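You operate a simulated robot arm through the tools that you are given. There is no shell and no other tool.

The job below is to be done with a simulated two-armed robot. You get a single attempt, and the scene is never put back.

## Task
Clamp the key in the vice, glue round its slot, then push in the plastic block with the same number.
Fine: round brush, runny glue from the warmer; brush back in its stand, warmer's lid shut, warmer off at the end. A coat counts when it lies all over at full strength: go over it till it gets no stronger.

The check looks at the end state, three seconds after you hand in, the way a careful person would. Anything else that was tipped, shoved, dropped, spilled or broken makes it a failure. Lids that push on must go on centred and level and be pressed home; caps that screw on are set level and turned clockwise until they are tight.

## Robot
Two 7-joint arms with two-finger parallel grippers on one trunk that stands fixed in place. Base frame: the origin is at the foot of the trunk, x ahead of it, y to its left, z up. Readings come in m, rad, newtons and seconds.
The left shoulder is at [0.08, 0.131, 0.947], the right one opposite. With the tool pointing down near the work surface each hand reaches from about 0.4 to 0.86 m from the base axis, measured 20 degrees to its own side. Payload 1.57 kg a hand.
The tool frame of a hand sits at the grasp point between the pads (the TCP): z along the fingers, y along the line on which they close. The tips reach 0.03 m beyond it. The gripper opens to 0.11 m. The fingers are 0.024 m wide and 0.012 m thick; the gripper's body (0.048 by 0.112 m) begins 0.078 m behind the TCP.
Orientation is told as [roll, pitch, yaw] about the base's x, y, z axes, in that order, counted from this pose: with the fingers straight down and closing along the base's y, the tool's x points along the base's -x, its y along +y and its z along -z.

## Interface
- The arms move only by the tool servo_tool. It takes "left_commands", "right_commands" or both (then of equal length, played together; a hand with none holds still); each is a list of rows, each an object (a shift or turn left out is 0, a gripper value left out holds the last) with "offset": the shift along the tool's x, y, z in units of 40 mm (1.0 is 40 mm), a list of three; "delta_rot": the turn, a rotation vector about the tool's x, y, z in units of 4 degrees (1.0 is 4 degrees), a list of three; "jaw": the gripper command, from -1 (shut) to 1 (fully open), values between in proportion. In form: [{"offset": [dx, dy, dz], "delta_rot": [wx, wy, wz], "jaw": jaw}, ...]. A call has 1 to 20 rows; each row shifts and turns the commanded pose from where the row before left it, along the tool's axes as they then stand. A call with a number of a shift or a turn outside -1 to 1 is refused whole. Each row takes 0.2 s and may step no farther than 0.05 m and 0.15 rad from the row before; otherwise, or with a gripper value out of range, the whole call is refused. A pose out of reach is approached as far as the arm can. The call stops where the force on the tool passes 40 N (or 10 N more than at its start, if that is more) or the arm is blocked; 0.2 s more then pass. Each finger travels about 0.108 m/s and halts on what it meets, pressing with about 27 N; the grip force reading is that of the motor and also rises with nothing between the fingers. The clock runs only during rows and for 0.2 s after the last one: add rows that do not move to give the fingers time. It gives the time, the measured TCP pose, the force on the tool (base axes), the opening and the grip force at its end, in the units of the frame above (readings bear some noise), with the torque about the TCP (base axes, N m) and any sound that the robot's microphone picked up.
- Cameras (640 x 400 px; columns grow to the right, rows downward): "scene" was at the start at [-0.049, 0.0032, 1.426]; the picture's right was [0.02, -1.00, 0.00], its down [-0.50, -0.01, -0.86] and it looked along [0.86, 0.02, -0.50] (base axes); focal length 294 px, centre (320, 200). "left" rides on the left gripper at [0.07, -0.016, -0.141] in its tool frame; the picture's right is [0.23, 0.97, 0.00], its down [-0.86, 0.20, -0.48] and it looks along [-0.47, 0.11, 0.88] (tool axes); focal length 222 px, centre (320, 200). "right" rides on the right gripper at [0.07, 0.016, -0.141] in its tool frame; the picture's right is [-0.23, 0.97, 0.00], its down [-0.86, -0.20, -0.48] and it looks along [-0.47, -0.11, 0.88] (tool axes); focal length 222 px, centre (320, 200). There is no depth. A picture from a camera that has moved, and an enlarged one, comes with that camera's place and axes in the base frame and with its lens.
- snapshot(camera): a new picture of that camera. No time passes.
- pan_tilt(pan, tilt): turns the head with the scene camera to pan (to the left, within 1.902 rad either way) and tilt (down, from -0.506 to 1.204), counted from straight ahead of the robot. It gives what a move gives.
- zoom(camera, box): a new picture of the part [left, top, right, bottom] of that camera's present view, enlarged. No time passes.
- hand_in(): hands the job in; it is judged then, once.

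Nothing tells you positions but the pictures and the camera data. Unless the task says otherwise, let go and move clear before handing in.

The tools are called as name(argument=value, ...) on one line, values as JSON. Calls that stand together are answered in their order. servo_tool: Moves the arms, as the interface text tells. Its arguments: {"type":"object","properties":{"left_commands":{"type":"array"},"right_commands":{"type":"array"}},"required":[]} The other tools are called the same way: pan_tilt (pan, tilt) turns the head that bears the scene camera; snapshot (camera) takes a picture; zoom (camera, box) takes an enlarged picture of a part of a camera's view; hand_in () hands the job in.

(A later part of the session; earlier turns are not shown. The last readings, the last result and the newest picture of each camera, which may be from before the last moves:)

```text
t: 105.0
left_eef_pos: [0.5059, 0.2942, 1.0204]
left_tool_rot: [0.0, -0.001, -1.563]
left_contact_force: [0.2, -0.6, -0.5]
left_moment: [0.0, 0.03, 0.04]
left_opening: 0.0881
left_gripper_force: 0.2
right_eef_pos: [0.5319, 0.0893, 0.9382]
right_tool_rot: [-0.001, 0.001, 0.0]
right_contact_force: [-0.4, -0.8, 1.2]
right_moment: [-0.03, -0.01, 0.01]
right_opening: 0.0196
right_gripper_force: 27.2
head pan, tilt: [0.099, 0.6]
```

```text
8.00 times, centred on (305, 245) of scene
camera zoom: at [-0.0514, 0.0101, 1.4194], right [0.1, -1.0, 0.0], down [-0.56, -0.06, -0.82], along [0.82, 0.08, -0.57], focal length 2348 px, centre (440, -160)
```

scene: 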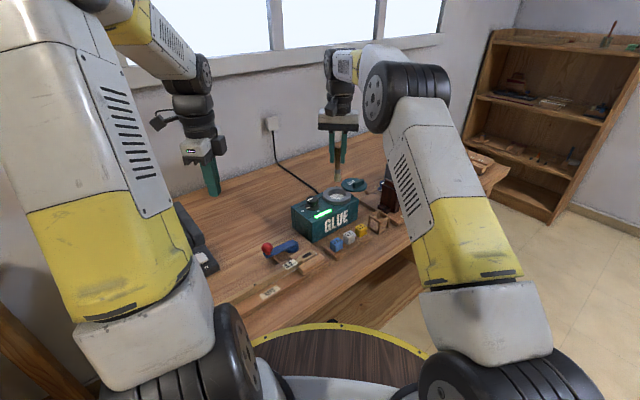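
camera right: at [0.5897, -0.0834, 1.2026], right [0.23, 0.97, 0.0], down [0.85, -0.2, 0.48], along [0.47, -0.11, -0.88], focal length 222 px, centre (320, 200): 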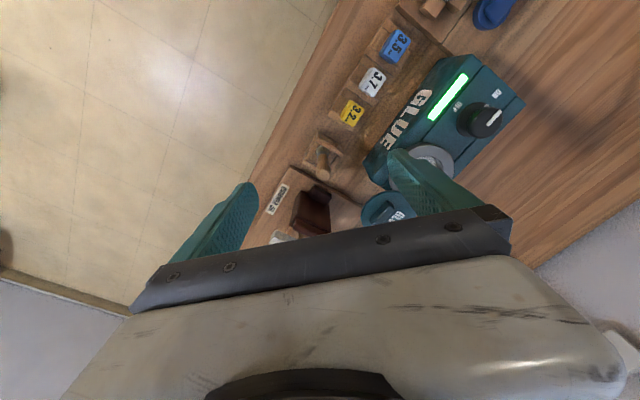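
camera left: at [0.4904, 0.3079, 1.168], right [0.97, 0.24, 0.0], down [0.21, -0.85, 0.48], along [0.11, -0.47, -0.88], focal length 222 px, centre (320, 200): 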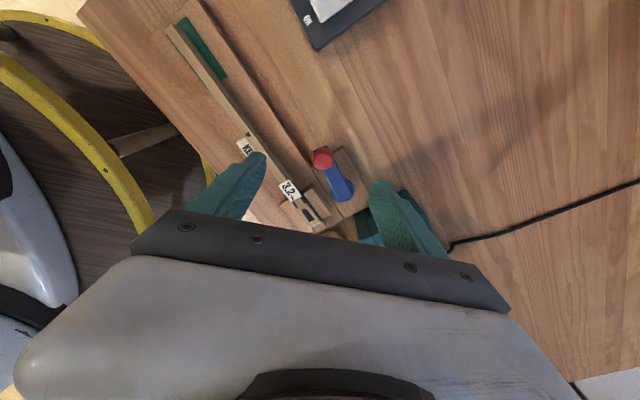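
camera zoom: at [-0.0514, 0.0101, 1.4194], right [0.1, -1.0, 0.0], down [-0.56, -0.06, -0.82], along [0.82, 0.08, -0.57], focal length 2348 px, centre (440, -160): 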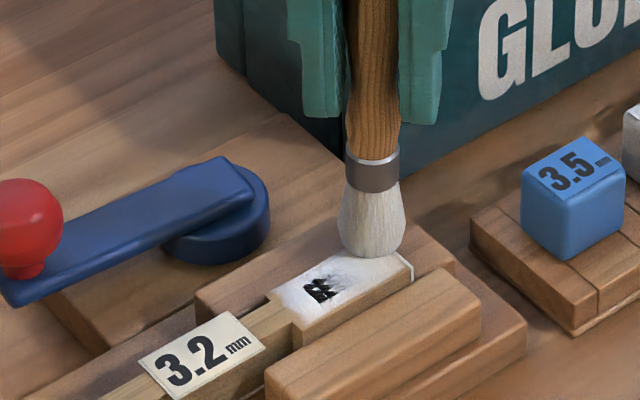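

One more full loop with the same load.

servo_tool(right_commands=[{"offset": [-0.126, 0.1216, 0]}, {"offset": [0.118, 0.122, 0]}, {"offset": [0.118, 0.122, 0]}, {"offset": [0.118, 0.122, 0]}, {"offset": [0.118, 0.122, 0]}, {"offset": [0.118, 0.122, 0]}, {"offset": [0.126, -0.1216, 0]}, {"offset": [0.126, -0.1216, 0]}, {"offset": [-0.118, -0.122, 0]}, {"offset": [-0.118, -0.122, 0]}, {"offset": [-0.118, -0.122, 0]}, {"offset": [-0.118, -0.122, 0]}, {"offset": [-0.118, -0.122, 0]}, {"offset": [-0.126, 0.1216, 0]}, {"offset": [0.118, 0.122, 0]}, {"offset": [0.118, 0.122, 0]}, {"offset": [0.118, 0.122, 0]}, {"offset": [0.118, 0.122, 0]}, {"offset": [0.118, 0.122, 0]}, {}])

servo_tool(right_commands=[{"offset": [0, 0, -0.8]}, {"offset": [0, 0, -0.8]}, {"offset": [-0.3, -0.1, -0.9]}, {"offset": [-0.96, -0.31, -0.1]}, {"offset": [-0.96, -0.31, 0]}, {"offset": [-0.96, -0.31, 0]}, {"offset": [-0.96, -0.31, 0]}, {"offset": [-0.96, -0.31, 0]}, {"offset": [-0.8, -0.2, 0]}, {}], left_commands=[{}, {}, {}, {}, {"offset": [-0.72, 0, 0.23]}, {"offset": [-0.72, 0, 0.23]}, {"offset": [-0.72, 0, 0.23]}, {"offset": [-0.72, 0, 0.23]}, {"offset": [-0.72, 0, 0.23]}, {}])

zoom(camera="left", box=[300, 150, 350, 200])

zoom(camera="scene", box=[295, 245, 320, 265])

zoom(camera="scene", box=[310, 130, 390, 210])

```text
t: 109.2
left_eef_pos: [0.5048, 0.2949, 1.0214]
left_tool_rot: [0.0, -0.003, -1.563]
left_contact_force: [0.3, -0.2, 0.1]
left_moment: [0.01, 0.05, 0.0]
left_opening: 0.0882
left_gripper_force: 0.1
right_eef_pos: [0.5083, 0.113, 0.9383]
right_tool_rot: [-0.001, 0.001, 0.0]
right_contact_force: [0.1, -0.6, -0.5]
right_moment: [-0.02, -0.03, -0.01]
right_opening: 0.0195
right_gripper_force: 27.3
head pan, tilt: [0.099, 0.6]
```

```text
t: 111.4
left_eef_pos: [0.5072, 0.1521, 0.9772]
left_tool_rot: [0.002, -0.002, -1.561]
left_contact_force: [0.2, 0.6, -0.1]
left_moment: [0.0, -0.01, 0.01]
left_opening: 0.0878
left_gripper_force: 0.0
right_eef_pos: [0.7436, 0.0398, 1.0419]
right_tool_rot: [0.0, 0.0, 0.0]
right_contact_force: [0.9, 1.0, -1.1]
right_moment: [0.05, 0.01, -0.02]
right_opening: 0.0195
right_gripper_force: 26.6
head pan, tilt: [0.099, 0.6]
```

```text
8.00 times, centred on (325, 175) of left
camera zoom: at [0.4914, 0.2199, 1.1185], right [0.97, 0.23, 0.0], down [0.21, -0.85, 0.48], along [0.11, -0.47, -0.88], focal length 1777 px, centre (280, 400)
```

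zoom: 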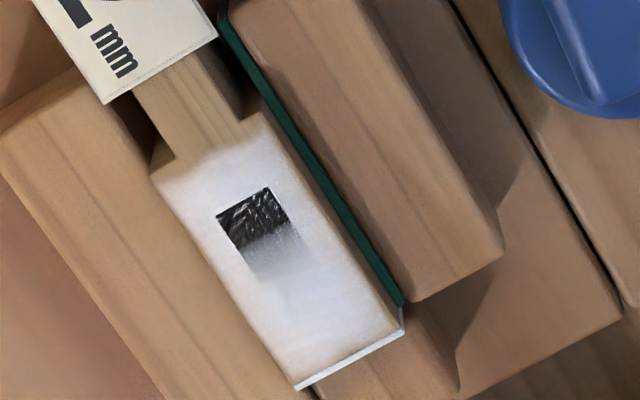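

```text
16.00 times, centred on (308, 255) of scene
camera zoom: at [-0.0513, 0.0101, 1.4194], right [0.1, -1.0, 0.0], down [-0.56, -0.06, -0.82], along [0.82, 0.08, -0.57], focal length 4696 px, centre (520, -680)
```

zoom: 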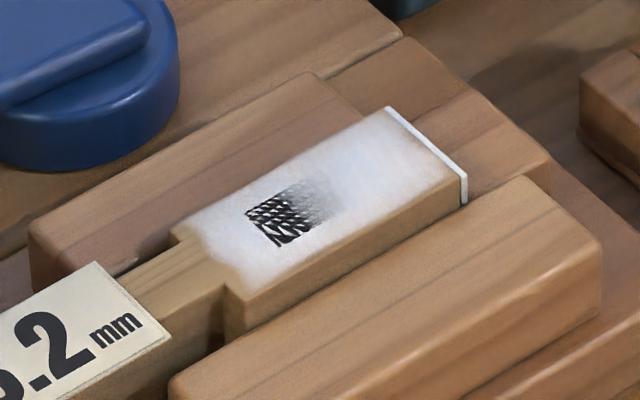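

```text
5.00 times, centred on (350, 170) of scene
camera zoom: at [-0.0513, 0.0101, 1.4194], right [0.1, -1.0, 0.0], down [-0.56, -0.06, -0.82], along [0.82, 0.08, -0.57], focal length 1467 px, centre (170, 350)
```

zoom: 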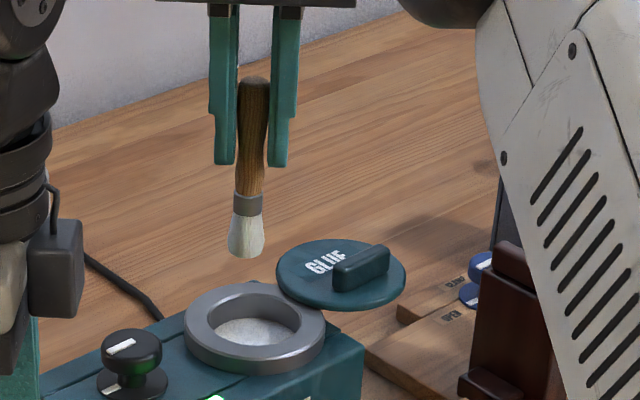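

The coat is strong; edges look slightly thinner still. I'll reload once more and go over the edges and corners, then compare.

servo_tool(right_commands=[{"offset": [0, -0.1, 0.4]}, {"offset": [0, 0, 0.5]}, {"offset": [0, 0, 0.5]}, {"offset": [0, 0, 0.51]}, {}, {}, {}, {"offset": [0, 0, -0.5]}, {"offset": [0, 0, -0.7]}, {"offset": [0, 0, -0.7]}, {"offset": [0.994, 0.31, 0]}, {"offset": [0.994, 0.31, 0]}, {"offset": [0.994, 0.31, 0]}, {"offset": [0.994, 0.31, 0]}, {"offset": [0.994, 0.31, 0]}, {"offset": [0.994, 0.31, 0]}, {"offset": [0.05, -0.04, 0]}], left_commands=[{"offset": [0.9, 0, -0.3]}, {"offset": [0.9, 0, -0.3]}, {"offset": [0.9, 0, -0.3]}, {"offset": [0.9, 0, -0.3]}, {}, {}, {}, {}, {}, {}, {}, {}, {}, {}, {}, {}, {}])

zoom(camera="right", box=[250, 80, 400, 220])

```text
t: 115.0
left_eef_pos: [0.5061, 0.2948, 1.0234]
left_tool_rot: [0.0, -0.001, -1.562]
left_contact_force: [0.1, 0.0, -1.0]
left_moment: [0.01, -0.02, 0.02]
left_opening: 0.0882
left_gripper_force: 0.1
right_eef_pos: [0.5042, 0.1083, 1.0426]
right_tool_rot: [0.001, 0.001, -0.001]
right_contact_force: [0.7, 0.1, -0.6]
right_moment: [0.0, 0.02, -0.03]
right_opening: 0.0197
right_gripper_force: 26.7
head pan, tilt: [0.099, 0.6]
```

```text
2.86 times, centred on (325, 150) of right
camera zoom: at [0.4326, 0.1265, 1.1851], right [0.23, 0.97, 0.0], down [0.86, -0.2, 0.48], along [0.47, -0.11, -0.88], focal length 635 px, centre (306, 343)
```

zoom: 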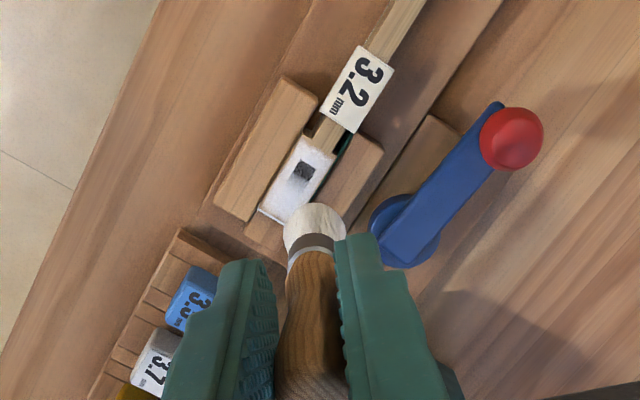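

Descending and running two more loops.

servo_tool(right_commands=[{"offset": [0, 0, 0.8]}, {"offset": [0, 0, 0.8]}, {"offset": [0, 0, 0.75]}, {"offset": [0.02, -0.02, 0.25]}, {"offset": [-0.118, -0.122, 0]}, {"offset": [-0.118, -0.122, 0]}, {"offset": [-0.118, -0.122, 0]}, {"offset": [-0.118, -0.122, 0]}, {"offset": [-0.118, -0.122, 0]}, {"offset": [-0.135, 0.13, 0]}, {"offset": [-0.135, 0.13, 0]}, {"offset": [0.118, 0.122, 0]}, {"offset": [0.118, 0.122, 0]}, {"offset": [0.118, 0.122, 0]}, {"offset": [0.118, 0.122, 0]}, {"offset": [0.118, 0.122, 0]}, {"offset": [0.135, -0.13, 0]}, {"offset": [0.135, -0.13, 0]}])

servo_tool(right_commands=[{"offset": [-0.118, -0.122, 0]}, {"offset": [-0.118, -0.122, 0]}, {"offset": [-0.118, -0.122, 0]}, {"offset": [-0.118, -0.122, 0]}, {"offset": [-0.118, -0.122, 0]}, {"offset": [-0.0675, 0.065, 0]}, {"offset": [0.118, 0.122, 0]}, {"offset": [0.118, 0.122, 0]}, {"offset": [0.118, 0.122, 0]}, {"offset": [0.118, 0.122, 0]}, {"offset": [0.118, 0.122, 0]}, {"offset": [-0.135, 0.13, 0]}, {"offset": [-0.118, -0.122, 0]}, {"offset": [-0.118, -0.122, 0]}, {"offset": [-0.118, -0.122, 0]}, {"offset": [-0.118, -0.122, 0]}, {"offset": [-0.118, -0.122, 0]}, {}])

zoom(camera="right", box=[260, 110, 380, 220])

```text
t: 118.8
left_eef_pos: [0.506, 0.2934, 1.023]
left_tool_rot: [0.0, -0.001, -1.561]
left_contact_force: [1.4, 0.4, 0.6]
left_moment: [0.03, 0.0, -0.03]
left_opening: 0.0878
left_gripper_force: 0.1
right_eef_pos: [0.5021, 0.1079, 0.937]
right_tool_rot: [0.0, -0.001, 0.0]
right_contact_force: [0.5, 0.5, 0.6]
right_moment: [0.02, 0.01, -0.02]
right_opening: 0.0196
right_gripper_force: 26.8
head pan, tilt: [0.099, 0.6]
```

```text
t: 122.6
left_eef_pos: [0.5059, 0.2943, 1.0243]
left_tool_rot: [-0.001, -0.002, -1.561]
left_contact_force: [0.6, 0.0, 0.7]
left_moment: [0.05, 0.01, 0.0]
left_opening: 0.0883
left_gripper_force: 0.0
right_eef_pos: [0.5354, 0.0907, 0.9383]
right_tool_rot: [0.0, 0.001, 0.0]
right_contact_force: [1.1, -0.5, 0.3]
right_moment: [0.0, 0.02, -0.02]
right_opening: 0.0193
right_gripper_force: 26.8
head pan, tilt: [0.099, 0.6]
```

```text
3.64 times, centred on (320, 165) of right
camera zoom: at [0.4638, 0.1091, 1.0808], right [0.23, 0.97, 0.0], down [0.86, -0.2, 0.48], along [0.47, -0.11, -0.88], focal length 808 px, centre (320, 327)
```

zoom: 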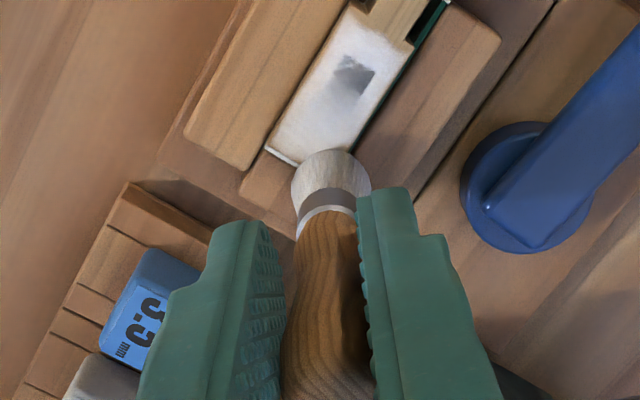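

The film now covers even the slot area and is still getting stronger there, so I continue with slower passes through the middle.

servo_tool(right_commands=[{"offset": [0.063, -0.061, 0]}, {"offset": [0.0738, 0.0764, 0]}, {"offset": [0.0738, 0.0764, 0]}, {"offset": [0.0738, 0.0764, 0]}, {"offset": [0.0738, 0.0764, 0]}, {"offset": [0.0738, 0.0764, 0]}, {"offset": [0.0738, 0.0764, 0]}, {"offset": [0.0738, 0.0764, 0]}, {"offset": [0.0738, 0.0764, 0]}, {"offset": [-0.0738, -0.0764, 0]}, {"offset": [-0.0738, -0.0764, 0]}, {"offset": [-0.0738, -0.0764, 0]}, {"offset": [-0.0738, -0.0764, 0]}, {"offset": [-0.0738, -0.0764, 0]}, {"offset": [-0.0738, -0.0764, 0]}, {"offset": [-0.0738, -0.0764, 0]}, {"offset": [-0.0738, -0.0764, 0]}, {}])

zoom(camera="right", box=[260, 110, 380, 220])

zoom(camera="scene", box=[280, 220, 330, 270])

```text
t: 126.4
left_eef_pos: [0.5067, 0.2934, 1.0238]
left_tool_rot: [0.0, -0.003, -1.562]
left_contact_force: [0.1, -0.3, -0.1]
left_moment: [-0.02, -0.01, 0.02]
left_opening: 0.088
left_gripper_force: 0.1
right_eef_pos: [0.5319, 0.0896, 0.9377]
right_tool_rot: [-0.001, 0.0, 0.0]
right_contact_force: [0.5, -0.4, 0.0]
right_moment: [-0.03, 0.0, 0.0]
right_opening: 0.0197
right_gripper_force: 26.9
head pan, tilt: [0.099, 0.6]
```

```text
3.64 times, centred on (320, 165) of right
camera zoom: at [0.4605, 0.1063, 1.0809], right [0.23, 0.97, 0.0], down [0.86, -0.2, 0.48], along [0.47, -0.11, -0.88], focal length 808 px, centre (320, 327)
```

zoom: 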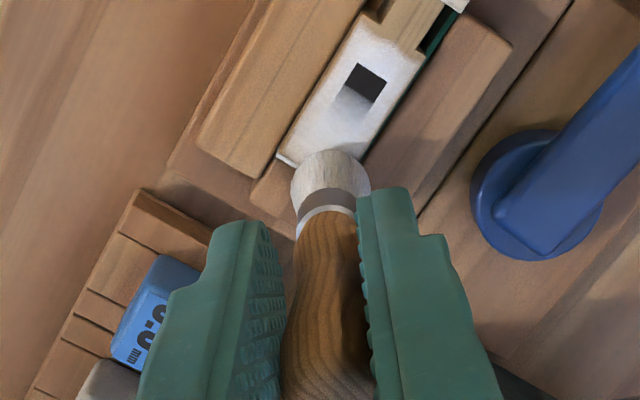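

```text
8.00 times, centred on (305, 245) of scene
camera zoom: at [-0.0514, 0.0102, 1.4194], right [0.1, -1.0, 0.0], down [-0.56, -0.06, -0.82], along [0.82, 0.08, -0.57], focal length 2348 px, centre (440, -160)
```

zoom: 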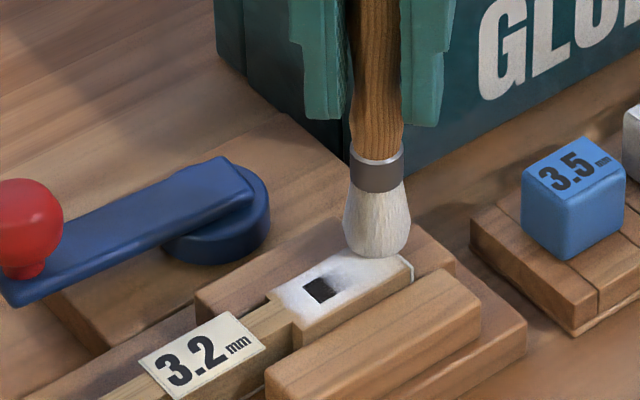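

The slot's look flickers with the view (drawing artefact), so it's the film's whiteness that matters. I lift and compare again with the left camera.

servo_tool(right_commands=[{"offset": [0, 0, -0.8]}, {"offset": [0, 0, -0.8]}, {"offset": [-0.3, -0.1, -0.9]}, {"offset": [-0.96, -0.28, -0.1]}, {"offset": [-0.96, -0.28, 0]}, {"offset": [-0.96, -0.28, 0]}, {"offset": [-0.96, -0.28, 0]}, {"offset": [-0.96, -0.28, 0]}, {"offset": [-0.2, 0.1, 0]}, {}], left_commands=[{}, {}, {}, {}, {"offset": [-0.72, 0, 0.23]}, {"offset": [-0.72, 0, 0.23]}, {"offset": [-0.72, 0, 0.23]}, {"offset": [-0.72, 0, 0.23]}, {"offset": [-0.72, 0, 0.23]}, {}])

zoom(camera="left", box=[300, 150, 350, 200])

zoom(camera="scene", box=[295, 245, 320, 265])

zoom(camera="scene", box=[310, 130, 390, 210])

```text
t: 128.6
left_eef_pos: [0.5066, 0.15, 0.9777]
left_tool_rot: [0.001, -0.002, -1.562]
left_contact_force: [0.0, -0.4, 0.2]
left_moment: [-0.02, -0.02, -0.02]
left_opening: 0.0881
left_gripper_force: 0.2
right_eef_pos: [0.7422, 0.0329, 1.0422]
right_tool_rot: [0.0, -0.001, 0.001]
right_contact_force: [-0.1, -0.9, -1.2]
right_moment: [0.01, 0.01, -0.01]
right_opening: 0.0196
right_gripper_force: 27.1
head pan, tilt: [0.099, 0.6]
```

```text
8.00 times, centred on (325, 175) of left
camera zoom: at [0.4907, 0.2189, 1.1202], right [0.97, 0.23, 0.0], down [0.21, -0.85, 0.48], along [0.11, -0.47, -0.88], focal length 1777 px, centre (280, 400)
```

zoom: 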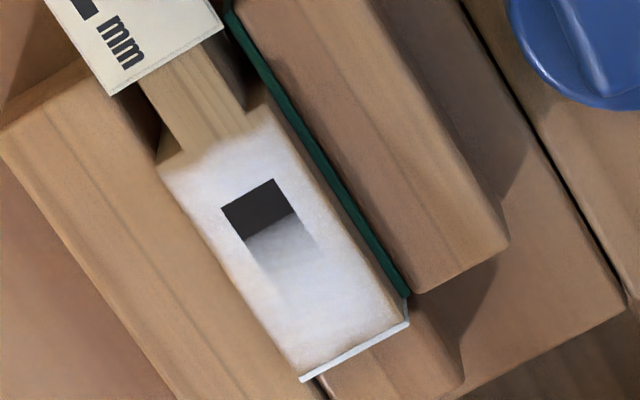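

```text
16.00 times, centred on (308, 255) of scene
camera zoom: at [-0.0513, 0.0101, 1.4194], right [0.1, -1.0, 0.0], down [-0.56, -0.06, -0.82], along [0.82, 0.08, -0.57], focal length 4696 px, centre (520, -680)
```

zoom: 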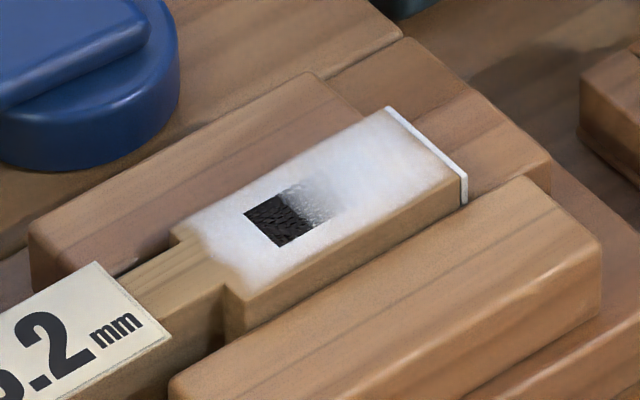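

```text
5.00 times, centred on (350, 170) of scene
camera zoom: at [-0.0513, 0.0101, 1.4194], right [0.1, -1.0, 0.0], down [-0.56, -0.06, -0.82], along [0.82, 0.08, -0.57], focal length 1467 px, centre (170, 350)
```

zoom: 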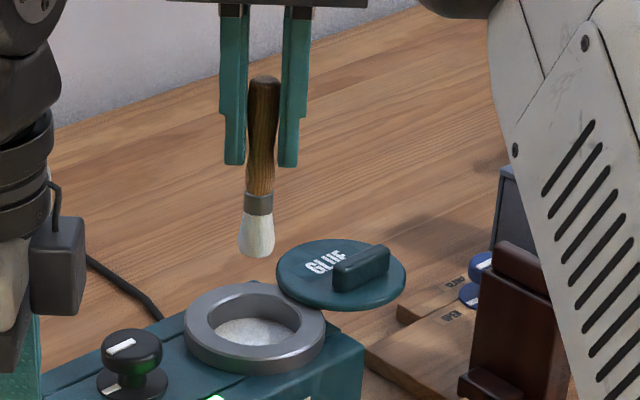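

No further change in the film compared with the previous inspection: it's at full strength. Now the brush goes back to its stand; moving above it.

servo_tool(right_commands=[{"offset": [0.297, -0.842, 0]}, {"offset": [0.297, -0.842, 0]}, {"offset": [0.297, -0.842, 0]}, {"offset": [0.297, -0.842, 0]}, {}])

zoom(camera="right", box=[220, 60, 420, 240])

zoom(camera="scene", box=[350, 140, 430, 245])

```text
t: 129.8
left_eef_pos: [0.5071, 0.1501, 0.9775]
left_tool_rot: [-0.001, -0.002, -1.561]
left_contact_force: [0.7, -0.2, 0.0]
left_moment: [0.02, 0.01, 0.0]
left_opening: 0.0882
left_gripper_force: 0.1
right_eef_pos: [0.6951, -0.1022, 1.0411]
right_tool_rot: [0.001, 0.001, -0.001]
right_contact_force: [-0.3, 0.2, -0.3]
right_moment: [0.02, 0.01, 0.01]
right_opening: 0.0197
right_gripper_force: 27.3
head pan, tilt: [0.099, 0.6]
```

```text
2.22 times, centred on (320, 150) of right
camera zoom: at [0.6242, -0.0844, 1.1853], right [0.23, 0.97, 0.0], down [0.86, -0.2, 0.48], along [0.47, -0.11, -0.88], focal length 494 px, centre (320, 311)
```

zoom: 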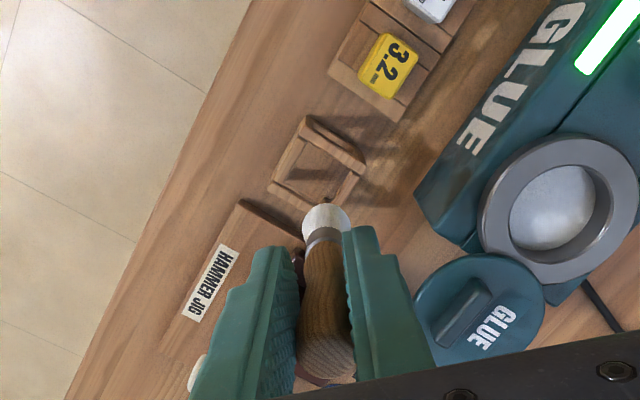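

```text
3.81 times, centred on (390, 192) of scene
camera zoom: at [-0.0513, 0.0101, 1.4194], right [0.1, -1.0, 0.0], down [-0.56, -0.06, -0.82], along [0.82, 0.08, -0.57], focal length 1118 px, centre (53, 229)
```

zoom: 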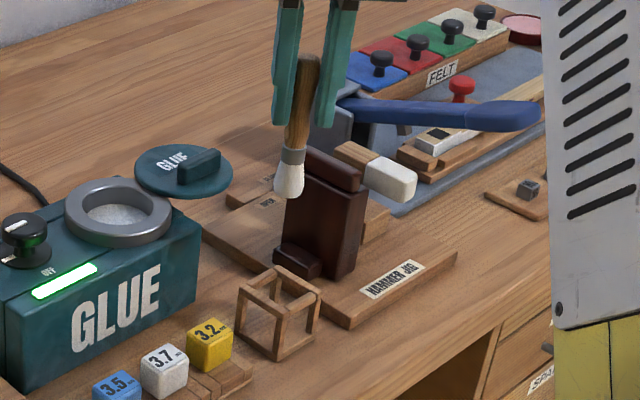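

The brush has tilted a few mm in the grip; I compensate by 3 mm in y and lower it into the stand.

servo_tool(right_commands=[{"offset": [0, -0.075, 0.5]}, {"offset": [0, 0, 0.7]}, {"offset": [0, 0, 0.6]}, {}])

zoom(camera="right", box=[220, 80, 420, 240])

zoom(camera="scene", box=[360, 170, 420, 240])

```text
t: 130.8
left_eef_pos: [0.5069, 0.1496, 0.9765]
left_tool_rot: [-0.001, -0.001, -1.562]
left_contact_force: [0.5, 1.0, -0.8]
left_moment: [0.02, 0.0, -0.01]
left_opening: 0.0877
left_gripper_force: 0.1
right_eef_pos: [0.6972, -0.1054, 0.9692]
right_tool_rot: [0.0, 0.0, 0.0]
right_contact_force: [0.4, -0.5, -0.6]
right_moment: [0.02, -0.03, 0.02]
right_opening: 0.0197
right_gripper_force: 26.7
head pan, tilt: [0.099, 0.6]
```

```text
2.50 times, centred on (320, 160) of right
camera zoom: at [0.6249, -0.0874, 1.1125], right [0.23, 0.97, 0.0], down [0.86, -0.2, 0.48], along [0.47, -0.11, -0.88], focal length 555 px, centre (320, 300)
```

zoom: 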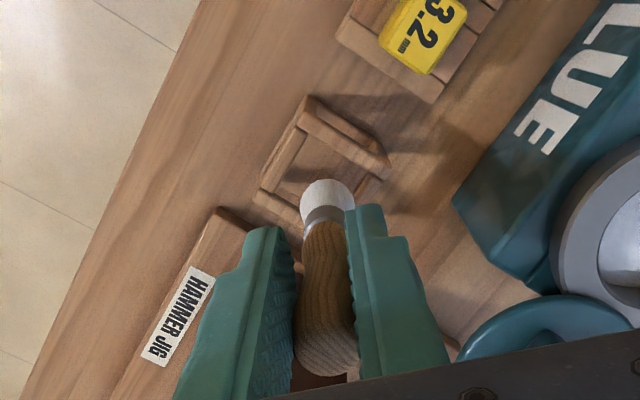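

```text
5.71 times, centred on (390, 205) of scene
camera zoom: at [-0.0513, 0.0101, 1.4194], right [0.1, -1.0, 0.0], down [-0.56, -0.06, -0.82], along [0.82, 0.08, -0.57], focal length 1677 px, centre (-80, 171)
```

zoom: 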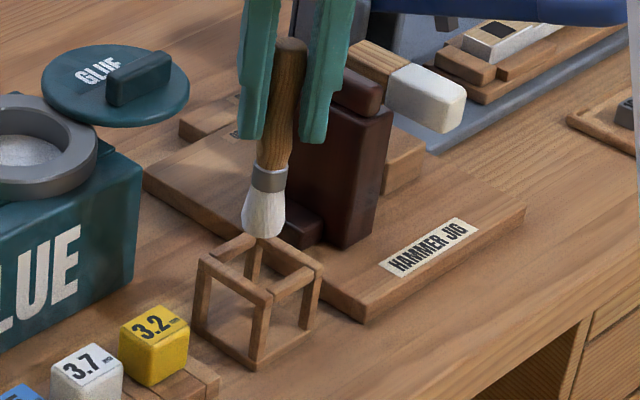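

The tip is centred over the stand opening. Lowering in.

servo_tool(right_commands=[{"offset": [0.03, 0, 0.4]}, {"offset": [0, 0, 0.4]}, {"offset": [0, 0, 0.4]}, {"offset": [0, 0, 0.25]}, {}])

zoom(camera="scene", box=[360, 170, 420, 240])

zoom(camera="right", box=[220, 80, 420, 240])

```text
t: 132.0
left_eef_pos: [0.5064, 0.1491, 0.9775]
left_tool_rot: [-0.001, -0.003, -1.563]
left_contact_force: [-0.1, 0.0, 0.0]
left_moment: [0.01, 0.02, -0.01]
left_opening: 0.0884
left_gripper_force: 0.0
right_eef_pos: [0.6948, -0.1051, 0.911]
right_tool_rot: [0.0, 0.0, 0.0]
right_contact_force: [0.1, 0.0, -0.3]
right_moment: [0.02, 0.01, -0.04]
right_opening: 0.0195
right_gripper_force: 26.9
head pan, tilt: [0.099, 0.6]
```

```text
5.71 times, centred on (390, 205) of scene
camera zoom: at [-0.0513, 0.0101, 1.4194], right [0.1, -1.0, 0.0], down [-0.56, -0.06, -0.82], along [0.82, 0.08, -0.57], focal length 1677 px, centre (-80, 171)
```

zoom: 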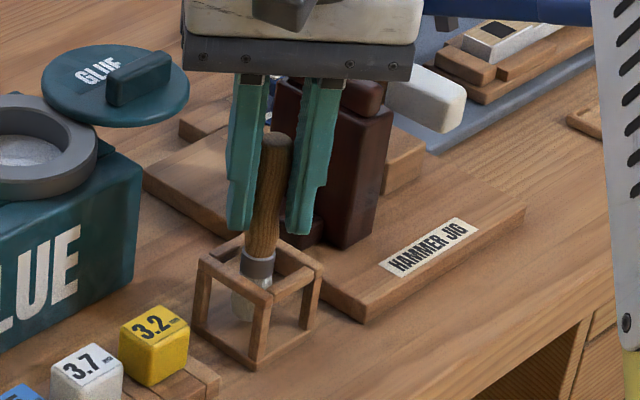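

```text
2.50 times, centred on (320, 160) of right
camera zoom: at [0.6238, -0.0874, 1.0548], right [0.23, 0.97, 0.0], down [0.86, -0.2, 0.48], along [0.47, -0.11, -0.88], focal length 555 px, centre (320, 300)
```

zoom: 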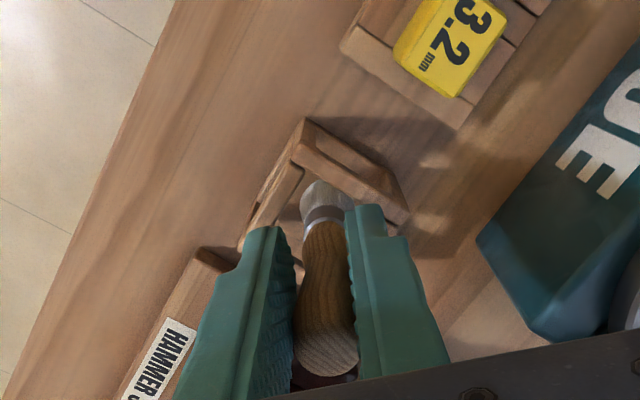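

Inside the frame with no contact. Lowering in small steps till it rests.

servo_tool(right_commands=[{"offset": [0, 0, 0.05]}, {"offset": [0, 0, 0.05]}, {}])

servo_tool(right_commands=[{"offset": [0, 0, 0.03]}, {}])

```text
t: 132.8
left_eef_pos: [0.5071, 0.1486, 0.9777]
left_tool_rot: [-0.001, -0.002, -1.562]
left_contact_force: [-1.2, -0.3, -0.6]
left_moment: [-0.02, 0.03, -0.01]
left_opening: 0.0881
left_gripper_force: 0.0
right_eef_pos: [0.6946, -0.1043, 0.9079]
right_tool_rot: [0.001, 0.0, 0.0]
right_contact_force: [0.2, -0.7, 0.0]
right_moment: [0.02, 0.01, 0.03]
right_opening: 0.0194
right_gripper_force: 27.7
head pan, tilt: [0.099, 0.6]
```

```text
t: 133.4
left_eef_pos: [0.5064, 0.149, 0.9786]
left_tool_rot: [0.0, -0.002, -1.562]
left_contact_force: [-0.1, -0.2, 0.0]
left_moment: [0.01, 0.03, -0.01]
left_opening: 0.088
left_gripper_force: 0.1
right_eef_pos: [0.6945, -0.105, 0.9065]
right_tool_rot: [0.0, 0.0, 0.001]
right_contact_force: [0.1, 0.6, -1.1]
right_moment: [-0.04, -0.02, 0.01]
right_opening: 0.0194
right_gripper_force: 26.8
head pan, tilt: [0.099, 0.6]
```

servo_tool(right_commands=[{"offset": [0, 0, 0.03]}, {}])

servo_tool(right_commands=[{"offset": [0, 0, 0.03]}, {}])

```text
t: 134.0
left_eef_pos: [0.5071, 0.15, 0.9784]
left_tool_rot: [0.0, -0.002, -1.562]
left_contact_force: [0.2, -0.7, 0.0]
left_moment: [0.0, -0.01, 0.01]
left_opening: 0.0882
left_gripper_force: 0.0
right_eef_pos: [0.695, -0.1052, 0.9068]
right_tool_rot: [-0.001, 0.0, 0.002]
right_contact_force: [0.1, -0.1, 0.2]
right_moment: [0.05, 0.0, -0.02]
right_opening: 0.0194
right_gripper_force: 27.1
head pan, tilt: [0.099, 0.6]
```

```text
t: 134.6
left_eef_pos: [0.5071, 0.1499, 0.9778]
left_tool_rot: [0.0, -0.002, -1.562]
left_contact_force: [-0.5, -0.6, 0.1]
left_moment: [0.02, 0.01, 0.01]
left_opening: 0.0878
left_gripper_force: 0.0
right_eef_pos: [0.6944, -0.1053, 0.9047]
right_tool_rot: [0.0, -0.001, -0.002]
right_contact_force: [0.0, -0.5, -0.3]
right_moment: [-0.02, 0.01, -0.01]
right_opening: 0.0196
right_gripper_force: 27.0
head pan, tilt: [0.099, 0.6]
```

servo_tool(right_commands=[{"offset": [0, 0, 0.04]}, {"offset": [0, 0, 0.04]}, {}])

zoom(camera="scene", box=[370, 195, 410, 240])

```text
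t: 135.4
left_eef_pos: [0.5066, 0.1498, 0.9777]
left_tool_rot: [0.001, -0.002, -1.562]
left_contact_force: [-0.5, -0.1, 0.2]
left_moment: [0.0, 0.02, 0.0]
left_opening: 0.0882
left_gripper_force: 0.0
right_eef_pos: [0.6957, -0.1053, 0.9044]
right_tool_rot: [0.001, -0.005, 0.0]
right_contact_force: [-1.7, -1.1, 23.7]
right_moment: [-0.02, -0.12, 0.0]
right_opening: 0.0194
right_gripper_force: 27.4
head pan, tilt: [0.099, 0.6]
```

```text
8.89 times, centred on (390, 218) of scene
camera zoom: at [-0.0523, 0.0102, 1.4194], right [0.1, -1.0, 0.0], down [-0.56, -0.06, -0.83], along [0.82, 0.08, -0.56], focal length 2609 px, centre (-302, 44)
```

zoom: 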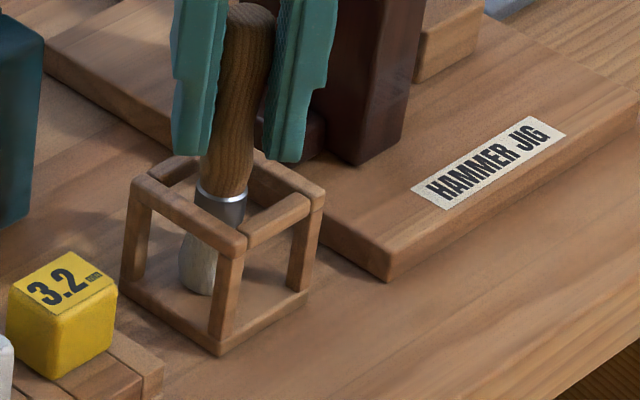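

Resting on the stand's floor. Easing up 1.5 mm and opening the jaws.

servo_tool(right_commands=[{"offset": [0, 0, -0.06]}, {"jaw": -0.5}, {"jaw": -0.3}, {"jaw": -0.1}, {"jaw": 0}, {}])

zoom(camera="scene", box=[370, 185, 410, 240])

zoom(camera="right", box=[220, 80, 420, 240])

```text
t: 136.8
left_eef_pos: [0.5066, 0.1504, 0.9779]
left_tool_rot: [0.0, -0.001, -1.564]
left_contact_force: [0.0, -0.1, -0.3]
left_moment: [0.0, 0.02, -0.01]
left_opening: 0.088
left_gripper_force: 0.0
right_eef_pos: [0.6953, -0.1045, 0.9048]
right_tool_rot: [0.0, 0.0, 0.0]
right_contact_force: [0.3, -0.8, -0.6]
right_moment: [0.01, 0.0, -0.01]
right_opening: 0.0548
right_gripper_force: 0.0
head pan, tilt: [0.099, 0.6]
```

```text
7.27 times, centred on (390, 212) of scene
camera zoom: at [-0.0513, 0.0101, 1.4194], right [0.1, -1.0, 0.0], down [-0.56, -0.06, -0.82], along [0.82, 0.08, -0.57], focal length 2134 px, centre (-189, 109)
```

zoom: 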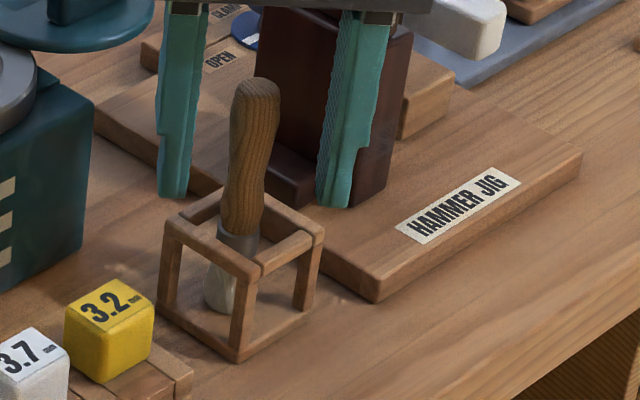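

```text
2.50 times, centred on (320, 160) of right
camera zoom: at [0.6236, -0.0874, 1.0465], right [0.23, 0.97, 0.0], down [0.86, -0.2, 0.48], along [0.47, -0.11, -0.88], focal length 555 px, centre (320, 300)
```

zoom: 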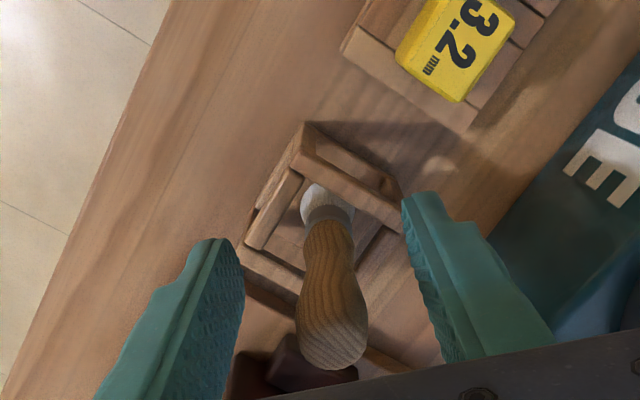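

The brush stands in its stand. I rise, move over the yellow 3.2 block (about (0.648, -0.048), top z 0.847) and turn the hand 45° to match the bench.

servo_tool(right_commands=[{"offset": [0, 0, -0.5]}, {"offset": [0, 0, -1]}, {"offset": [0, 0, -1]}, {"offset": [0, 0, -0.8]}, {"offset": [0.5, 0.6, 0]}, {"offset": [0.675, 0.81, 0]}, {"delta_rot": [0, 0, 1]}, {"delta_rot": [0, 0, 1]}, {"delta_rot": [0, 0, 1]}, {"delta_rot": [0, 0, 1]}, {"delta_rot": [0, 0, 1]}, {"delta_rot": [0, 0, 1]}, {"delta_rot": [0, 0, 1]}, {"delta_rot": [0, 0, 1]}, {"delta_rot": [0, 0, 1]}, {"delta_rot": [0, 0, 1]}, {"delta_rot": [0, 0, 1]}, {"delta_rot": [0, 0, 0.25]}, {}])

snapshot(camera="right")

zoom(camera="scene", box=[320, 180, 420, 260])

```text
t: 140.8
left_eef_pos: [0.5073, 0.1501, 0.9777]
left_tool_rot: [0.0, -0.002, -1.56]
left_contact_force: [0.5, 0.3, 0.7]
left_moment: [-0.04, 0.02, 0.03]
left_opening: 0.0881
left_gripper_force: 0.0
right_eef_pos: [0.6477, -0.0477, 1.0361]
right_tool_rot: [-0.002, 0.002, -0.785]
right_contact_force: [-0.4, 0.2, -0.3]
right_moment: [-0.01, -0.02, 0.0]
right_opening: 0.0549
right_gripper_force: 0.1
head pan, tilt: [0.099, 0.6]
```

```text
taken
camera right: at [0.6087, 0.0133, 1.1786], right [0.85, 0.53, 0.0], down [0.46, -0.75, 0.48], along [0.25, -0.41, -0.88], focal length 222 px, centre (320, 200)
```

right: 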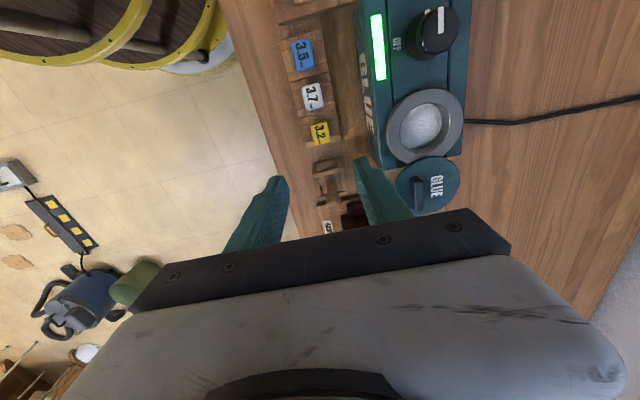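

```text
5.00 times, centred on (370, 220) of scene
camera zoom: at [-0.0513, 0.0101, 1.4194], right [0.1, -1.0, 0.0], down [-0.56, -0.06, -0.82], along [0.82, 0.08, -0.57], focal length 1467 px, centre (70, 100)
```

zoom: 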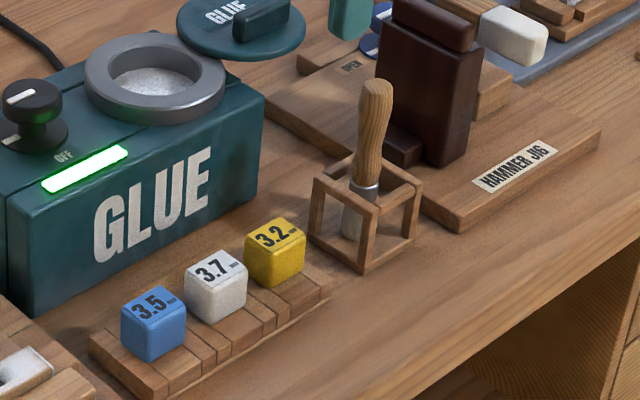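

Zooming on the yellow block from the turned right camera.

zoom(camera="right", box=[270, 20, 370, 160])

zoom(camera="scene", box=[335, 215, 390, 255])

```text
2.86 times, centred on (320, 90) of right
camera zoom: at [0.6087, 0.0133, 1.1786], right [0.85, 0.53, 0.0], down [0.46, -0.75, 0.48], along [0.25, -0.41, -0.88], focal length 635 px, centre (320, 514)
```

zoom: 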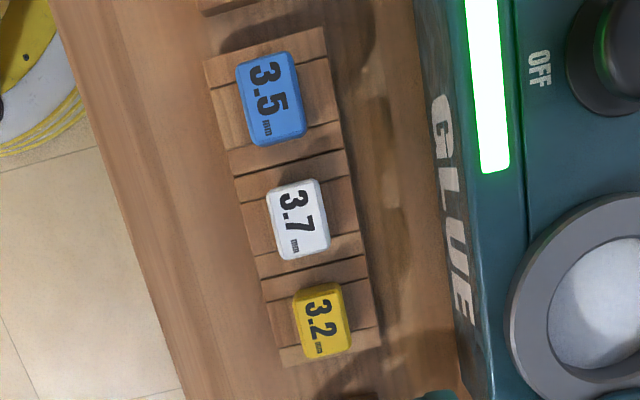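

```text
10.00 times, centred on (362, 235) of scene
camera zoom: at [-0.0513, 0.0101, 1.4194], right [0.1, -1.0, 0.0], down [-0.56, -0.06, -0.82], along [0.82, 0.08, -0.57], focal length 2935 px, centre (-105, -150)
```

zoom: 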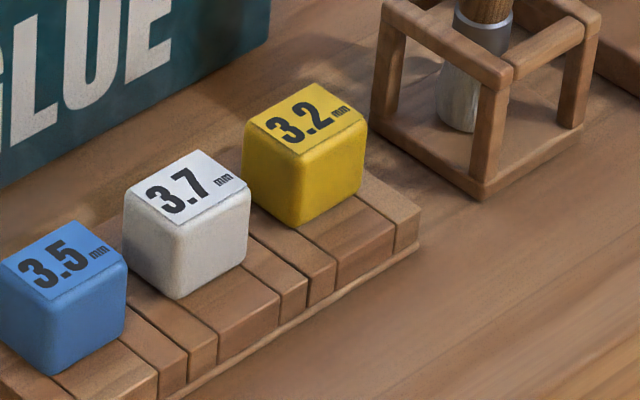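

Block is about 27 mm, top centre (0.6465, -0.046, 0.848), aligned at about -46°. I fine-tune yaw and descend around it.

servo_tool(right_commands=[{"offset": [0.05, 0.01, 0.8], "delta_rot": [0, 0, 0.3]}, {"offset": [0, 0, 0.8]}, {"offset": [0, 0, 0.8]}, {"offset": [0, 0, 0.6]}, {}])

zoom(camera="right", box=[220, 80, 420, 240])

zoom(camera="scene", box=[320, 180, 420, 260])

```text
t: 142.0
left_eef_pos: [0.5063, 0.1493, 0.9776]
left_tool_rot: [0.002, -0.001, -1.563]
left_contact_force: [-1.1, 0.4, -0.1]
left_moment: [0.0, 0.01, 0.04]
left_opening: 0.0877
left_gripper_force: 0.0
right_eef_pos: [0.6469, -0.0462, 0.9157]
right_tool_rot: [0.0, -0.001, -0.805]
right_contact_force: [0.3, -0.4, -0.4]
right_moment: [-0.01, -0.01, 0.0]
right_opening: 0.0549
right_gripper_force: 0.1
head pan, tilt: [0.099, 0.6]
```

```text
2.50 times, centred on (320, 160) of right
camera zoom: at [0.6083, 0.017, 1.0585], right [0.86, 0.51, 0.0], down [0.45, -0.76, 0.48], along [0.24, -0.41, -0.88], focal length 555 px, centre (320, 300)
```

zoom: 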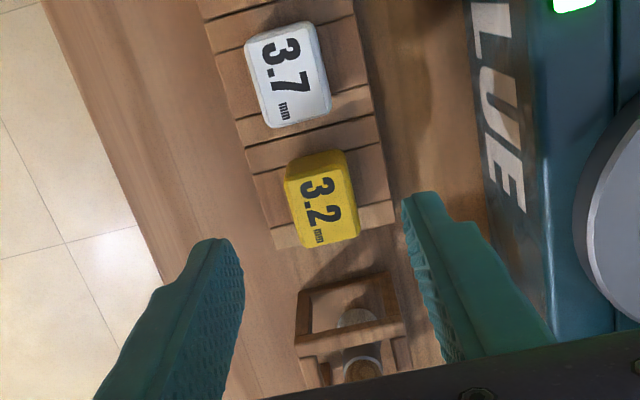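

```text
5.00 times, centred on (370, 220) of scene
camera zoom: at [-0.0514, 0.0101, 1.4194], right [0.1, -1.0, 0.0], down [-0.56, -0.06, -0.82], along [0.82, 0.08, -0.57], focal length 1467 px, centre (70, 100)
```

zoom: 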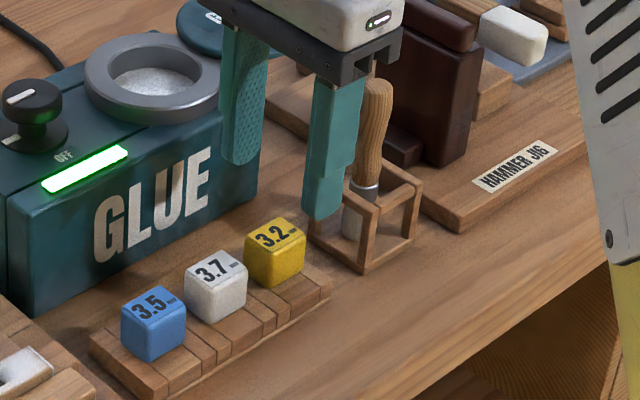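

Well aligned; shifting 2.5 mm along the bench and descending to grip the block.

servo_tool(right_commands=[{"offset": [0.06, 0, 0.5]}, {"offset": [0, 0, 0.5]}, {"offset": [0, 0, 0.4]}, {"jaw": -0.2}, {"jaw": -0.5}, {"jaw": -0.8}, {"jaw": -1}, {}])

zoom(camera="right", box=[220, 80, 420, 240])

zoom(camera="scene", box=[320, 180, 420, 260])

```text
t: 143.8
left_eef_pos: [0.5064, 0.1513, 0.9775]
left_tool_rot: [0.001, -0.001, -1.562]
left_contact_force: [0.8, 0.5, 1.0]
left_moment: [0.0, 0.02, 0.0]
left_opening: 0.0881
left_gripper_force: 0.1
right_eef_pos: [0.6442, -0.0461, 0.8591]
right_tool_rot: [-0.001, 0.0, -0.805]
right_contact_force: [0.7, 0.0, 0.3]
right_moment: [0.0, -0.01, 0.0]
right_opening: 0.0249
right_gripper_force: 27.4
head pan, tilt: [0.099, 0.6]
```

```text
2.50 times, centred on (320, 160) of right
camera zoom: at [0.6071, 0.0179, 1.0023], right [0.86, 0.51, 0.0], down [0.45, -0.76, 0.48], along [0.24, -0.41, -0.88], focal length 555 px, centre (320, 300)
```

zoom: 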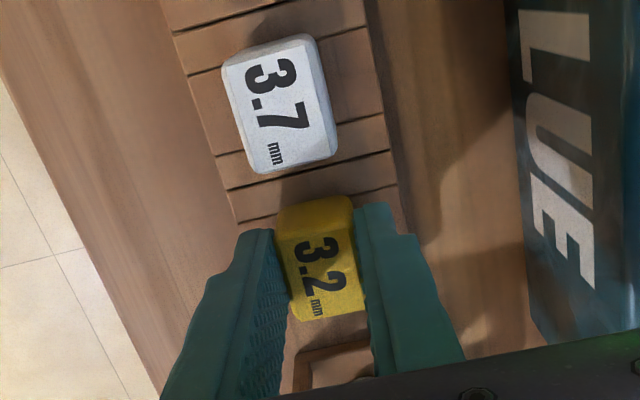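

```text
5.00 times, centred on (370, 220) of scene
camera zoom: at [-0.0513, 0.0101, 1.4194], right [0.1, -1.0, 0.0], down [-0.56, -0.06, -0.82], along [0.82, 0.08, -0.57], focal length 1467 px, centre (70, 100)
```

zoom: 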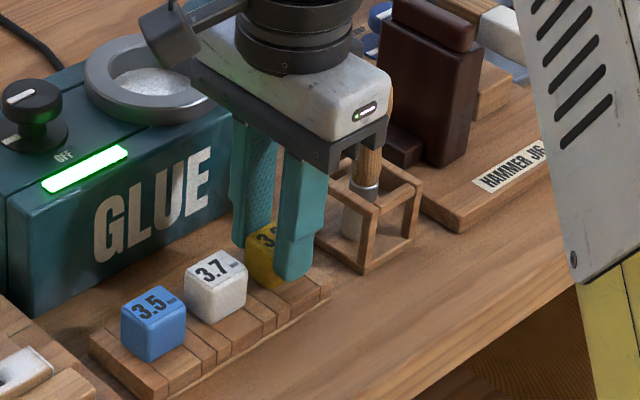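

Gripped (25 mm). Lifting it straight up to see its underside.

servo_tool(right_commands=[{"offset": [0, 0, -0.25]}, {"offset": [0, 0, -0.4]}, {"offset": [0, 0, -0.6]}, {"offset": [0, 0, -0.8]}, {"offset": [0, 0, -0.8]}, {"offset": [0, 0, -0.8]}, {}])

zoom(camera="scene", box=[320, 160, 420, 260])

zoom(camera="right", box=[220, 80, 420, 240])

snapshot(camera="scene")

```text
t: 145.4
left_eef_pos: [0.5065, 0.1498, 0.9781]
left_tool_rot: [0.0, -0.001, -1.561]
left_contact_force: [0.1, 0.8, -0.1]
left_moment: [0.0, 0.02, 0.0]
left_opening: 0.0881
left_gripper_force: 0.1
right_eef_pos: [0.6447, -0.0458, 1.006]
right_tool_rot: [0.0, 0.001, -0.806]
right_contact_force: [-0.4, -0.4, 0.0]
right_moment: [-0.01, -0.04, 0.0]
right_opening: 0.0245
right_gripper_force: 26.4
head pan, tilt: [0.099, 0.6]
```

```text
4.00 times, centred on (370, 210) of scene
camera zoom: at [-0.0513, 0.0101, 1.4194], right [0.1, -1.0, 0.0], down [-0.56, -0.06, -0.82], along [0.82, 0.08, -0.57], focal length 1174 px, centre (120, 160)
```

zoom: 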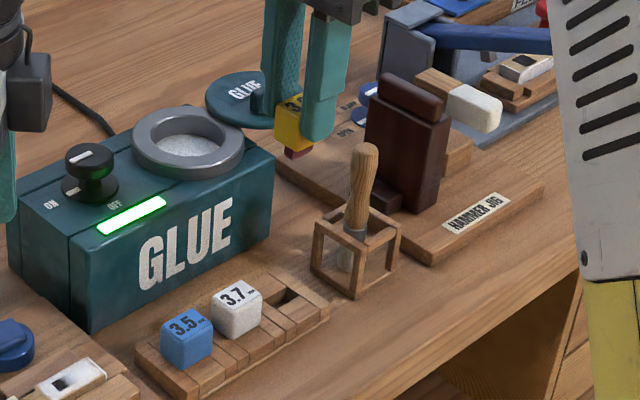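

```text
2.50 times, centred on (320, 160) of right
camera zoom: at [0.6068, 0.0176, 1.1496], right [0.86, 0.51, 0.0], down [0.45, -0.76, 0.48], along [0.24, -0.41, -0.88], focal length 555 px, centre (320, 300)
```

zoom: 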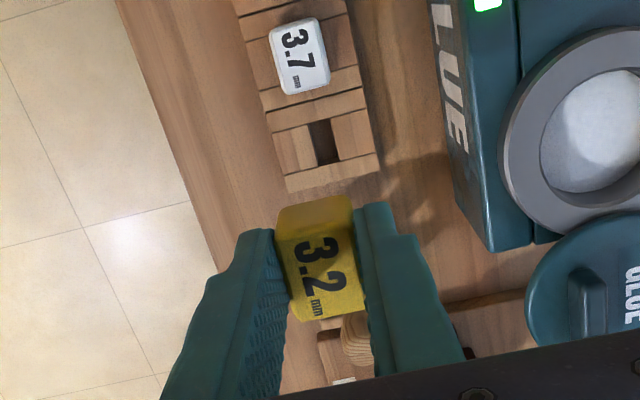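

```text
taken
```

scene: 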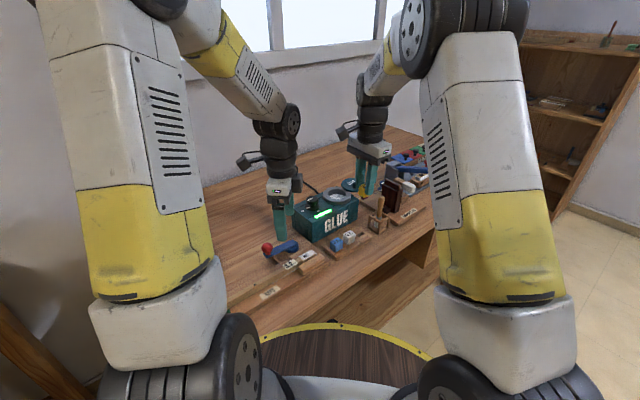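

The block carries a dark red stem below. Zooming in on it and on the pocket it came from.

zoom(camera="scene", box=[380, 170, 410, 205])

zoom(camera="right", box=[280, 100, 380, 180])

zoom(camera="scene", box=[370, 220, 410, 250])

```text
11.43 times, centred on (395, 188) of scene
camera zoom: at [-0.0513, 0.0101, 1.4194], right [0.1, -1.0, 0.0], down [-0.56, -0.06, -0.82], along [0.82, 0.08, -0.57], focal length 3354 px, centre (-537, 343)
```

zoom: 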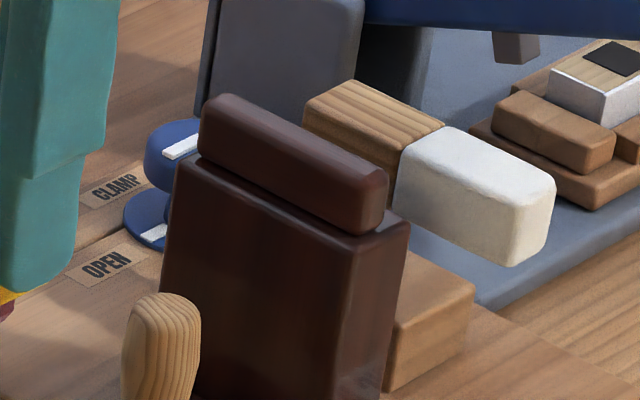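

```text
5.00 times, centred on (330, 140) of right
camera zoom: at [0.6068, 0.0176, 1.1496], right [0.86, 0.51, 0.0], down [0.45, -0.76, 0.48], along [0.24, -0.41, -0.88], focal length 1111 px, centre (270, 500)
```

zoom: 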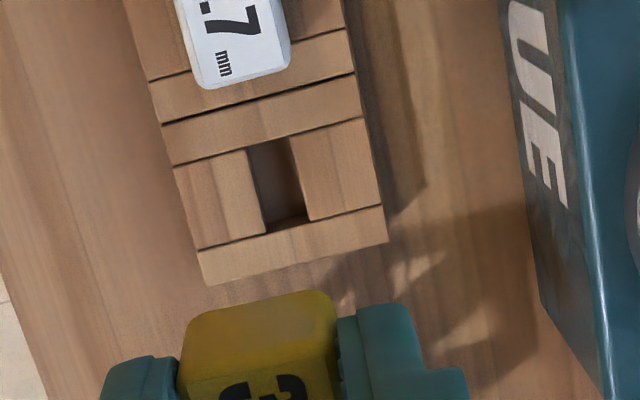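

```text
13.33 times, centred on (390, 235) of scene
camera zoom: at [-0.0513, 0.0101, 1.4194], right [0.1, -1.0, 0.0], down [-0.56, -0.06, -0.82], along [0.82, 0.08, -0.57], focal length 3913 px, centre (-613, -267)
```

zoom: 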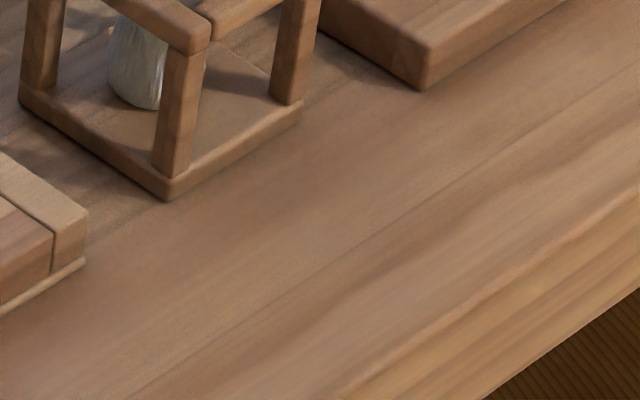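

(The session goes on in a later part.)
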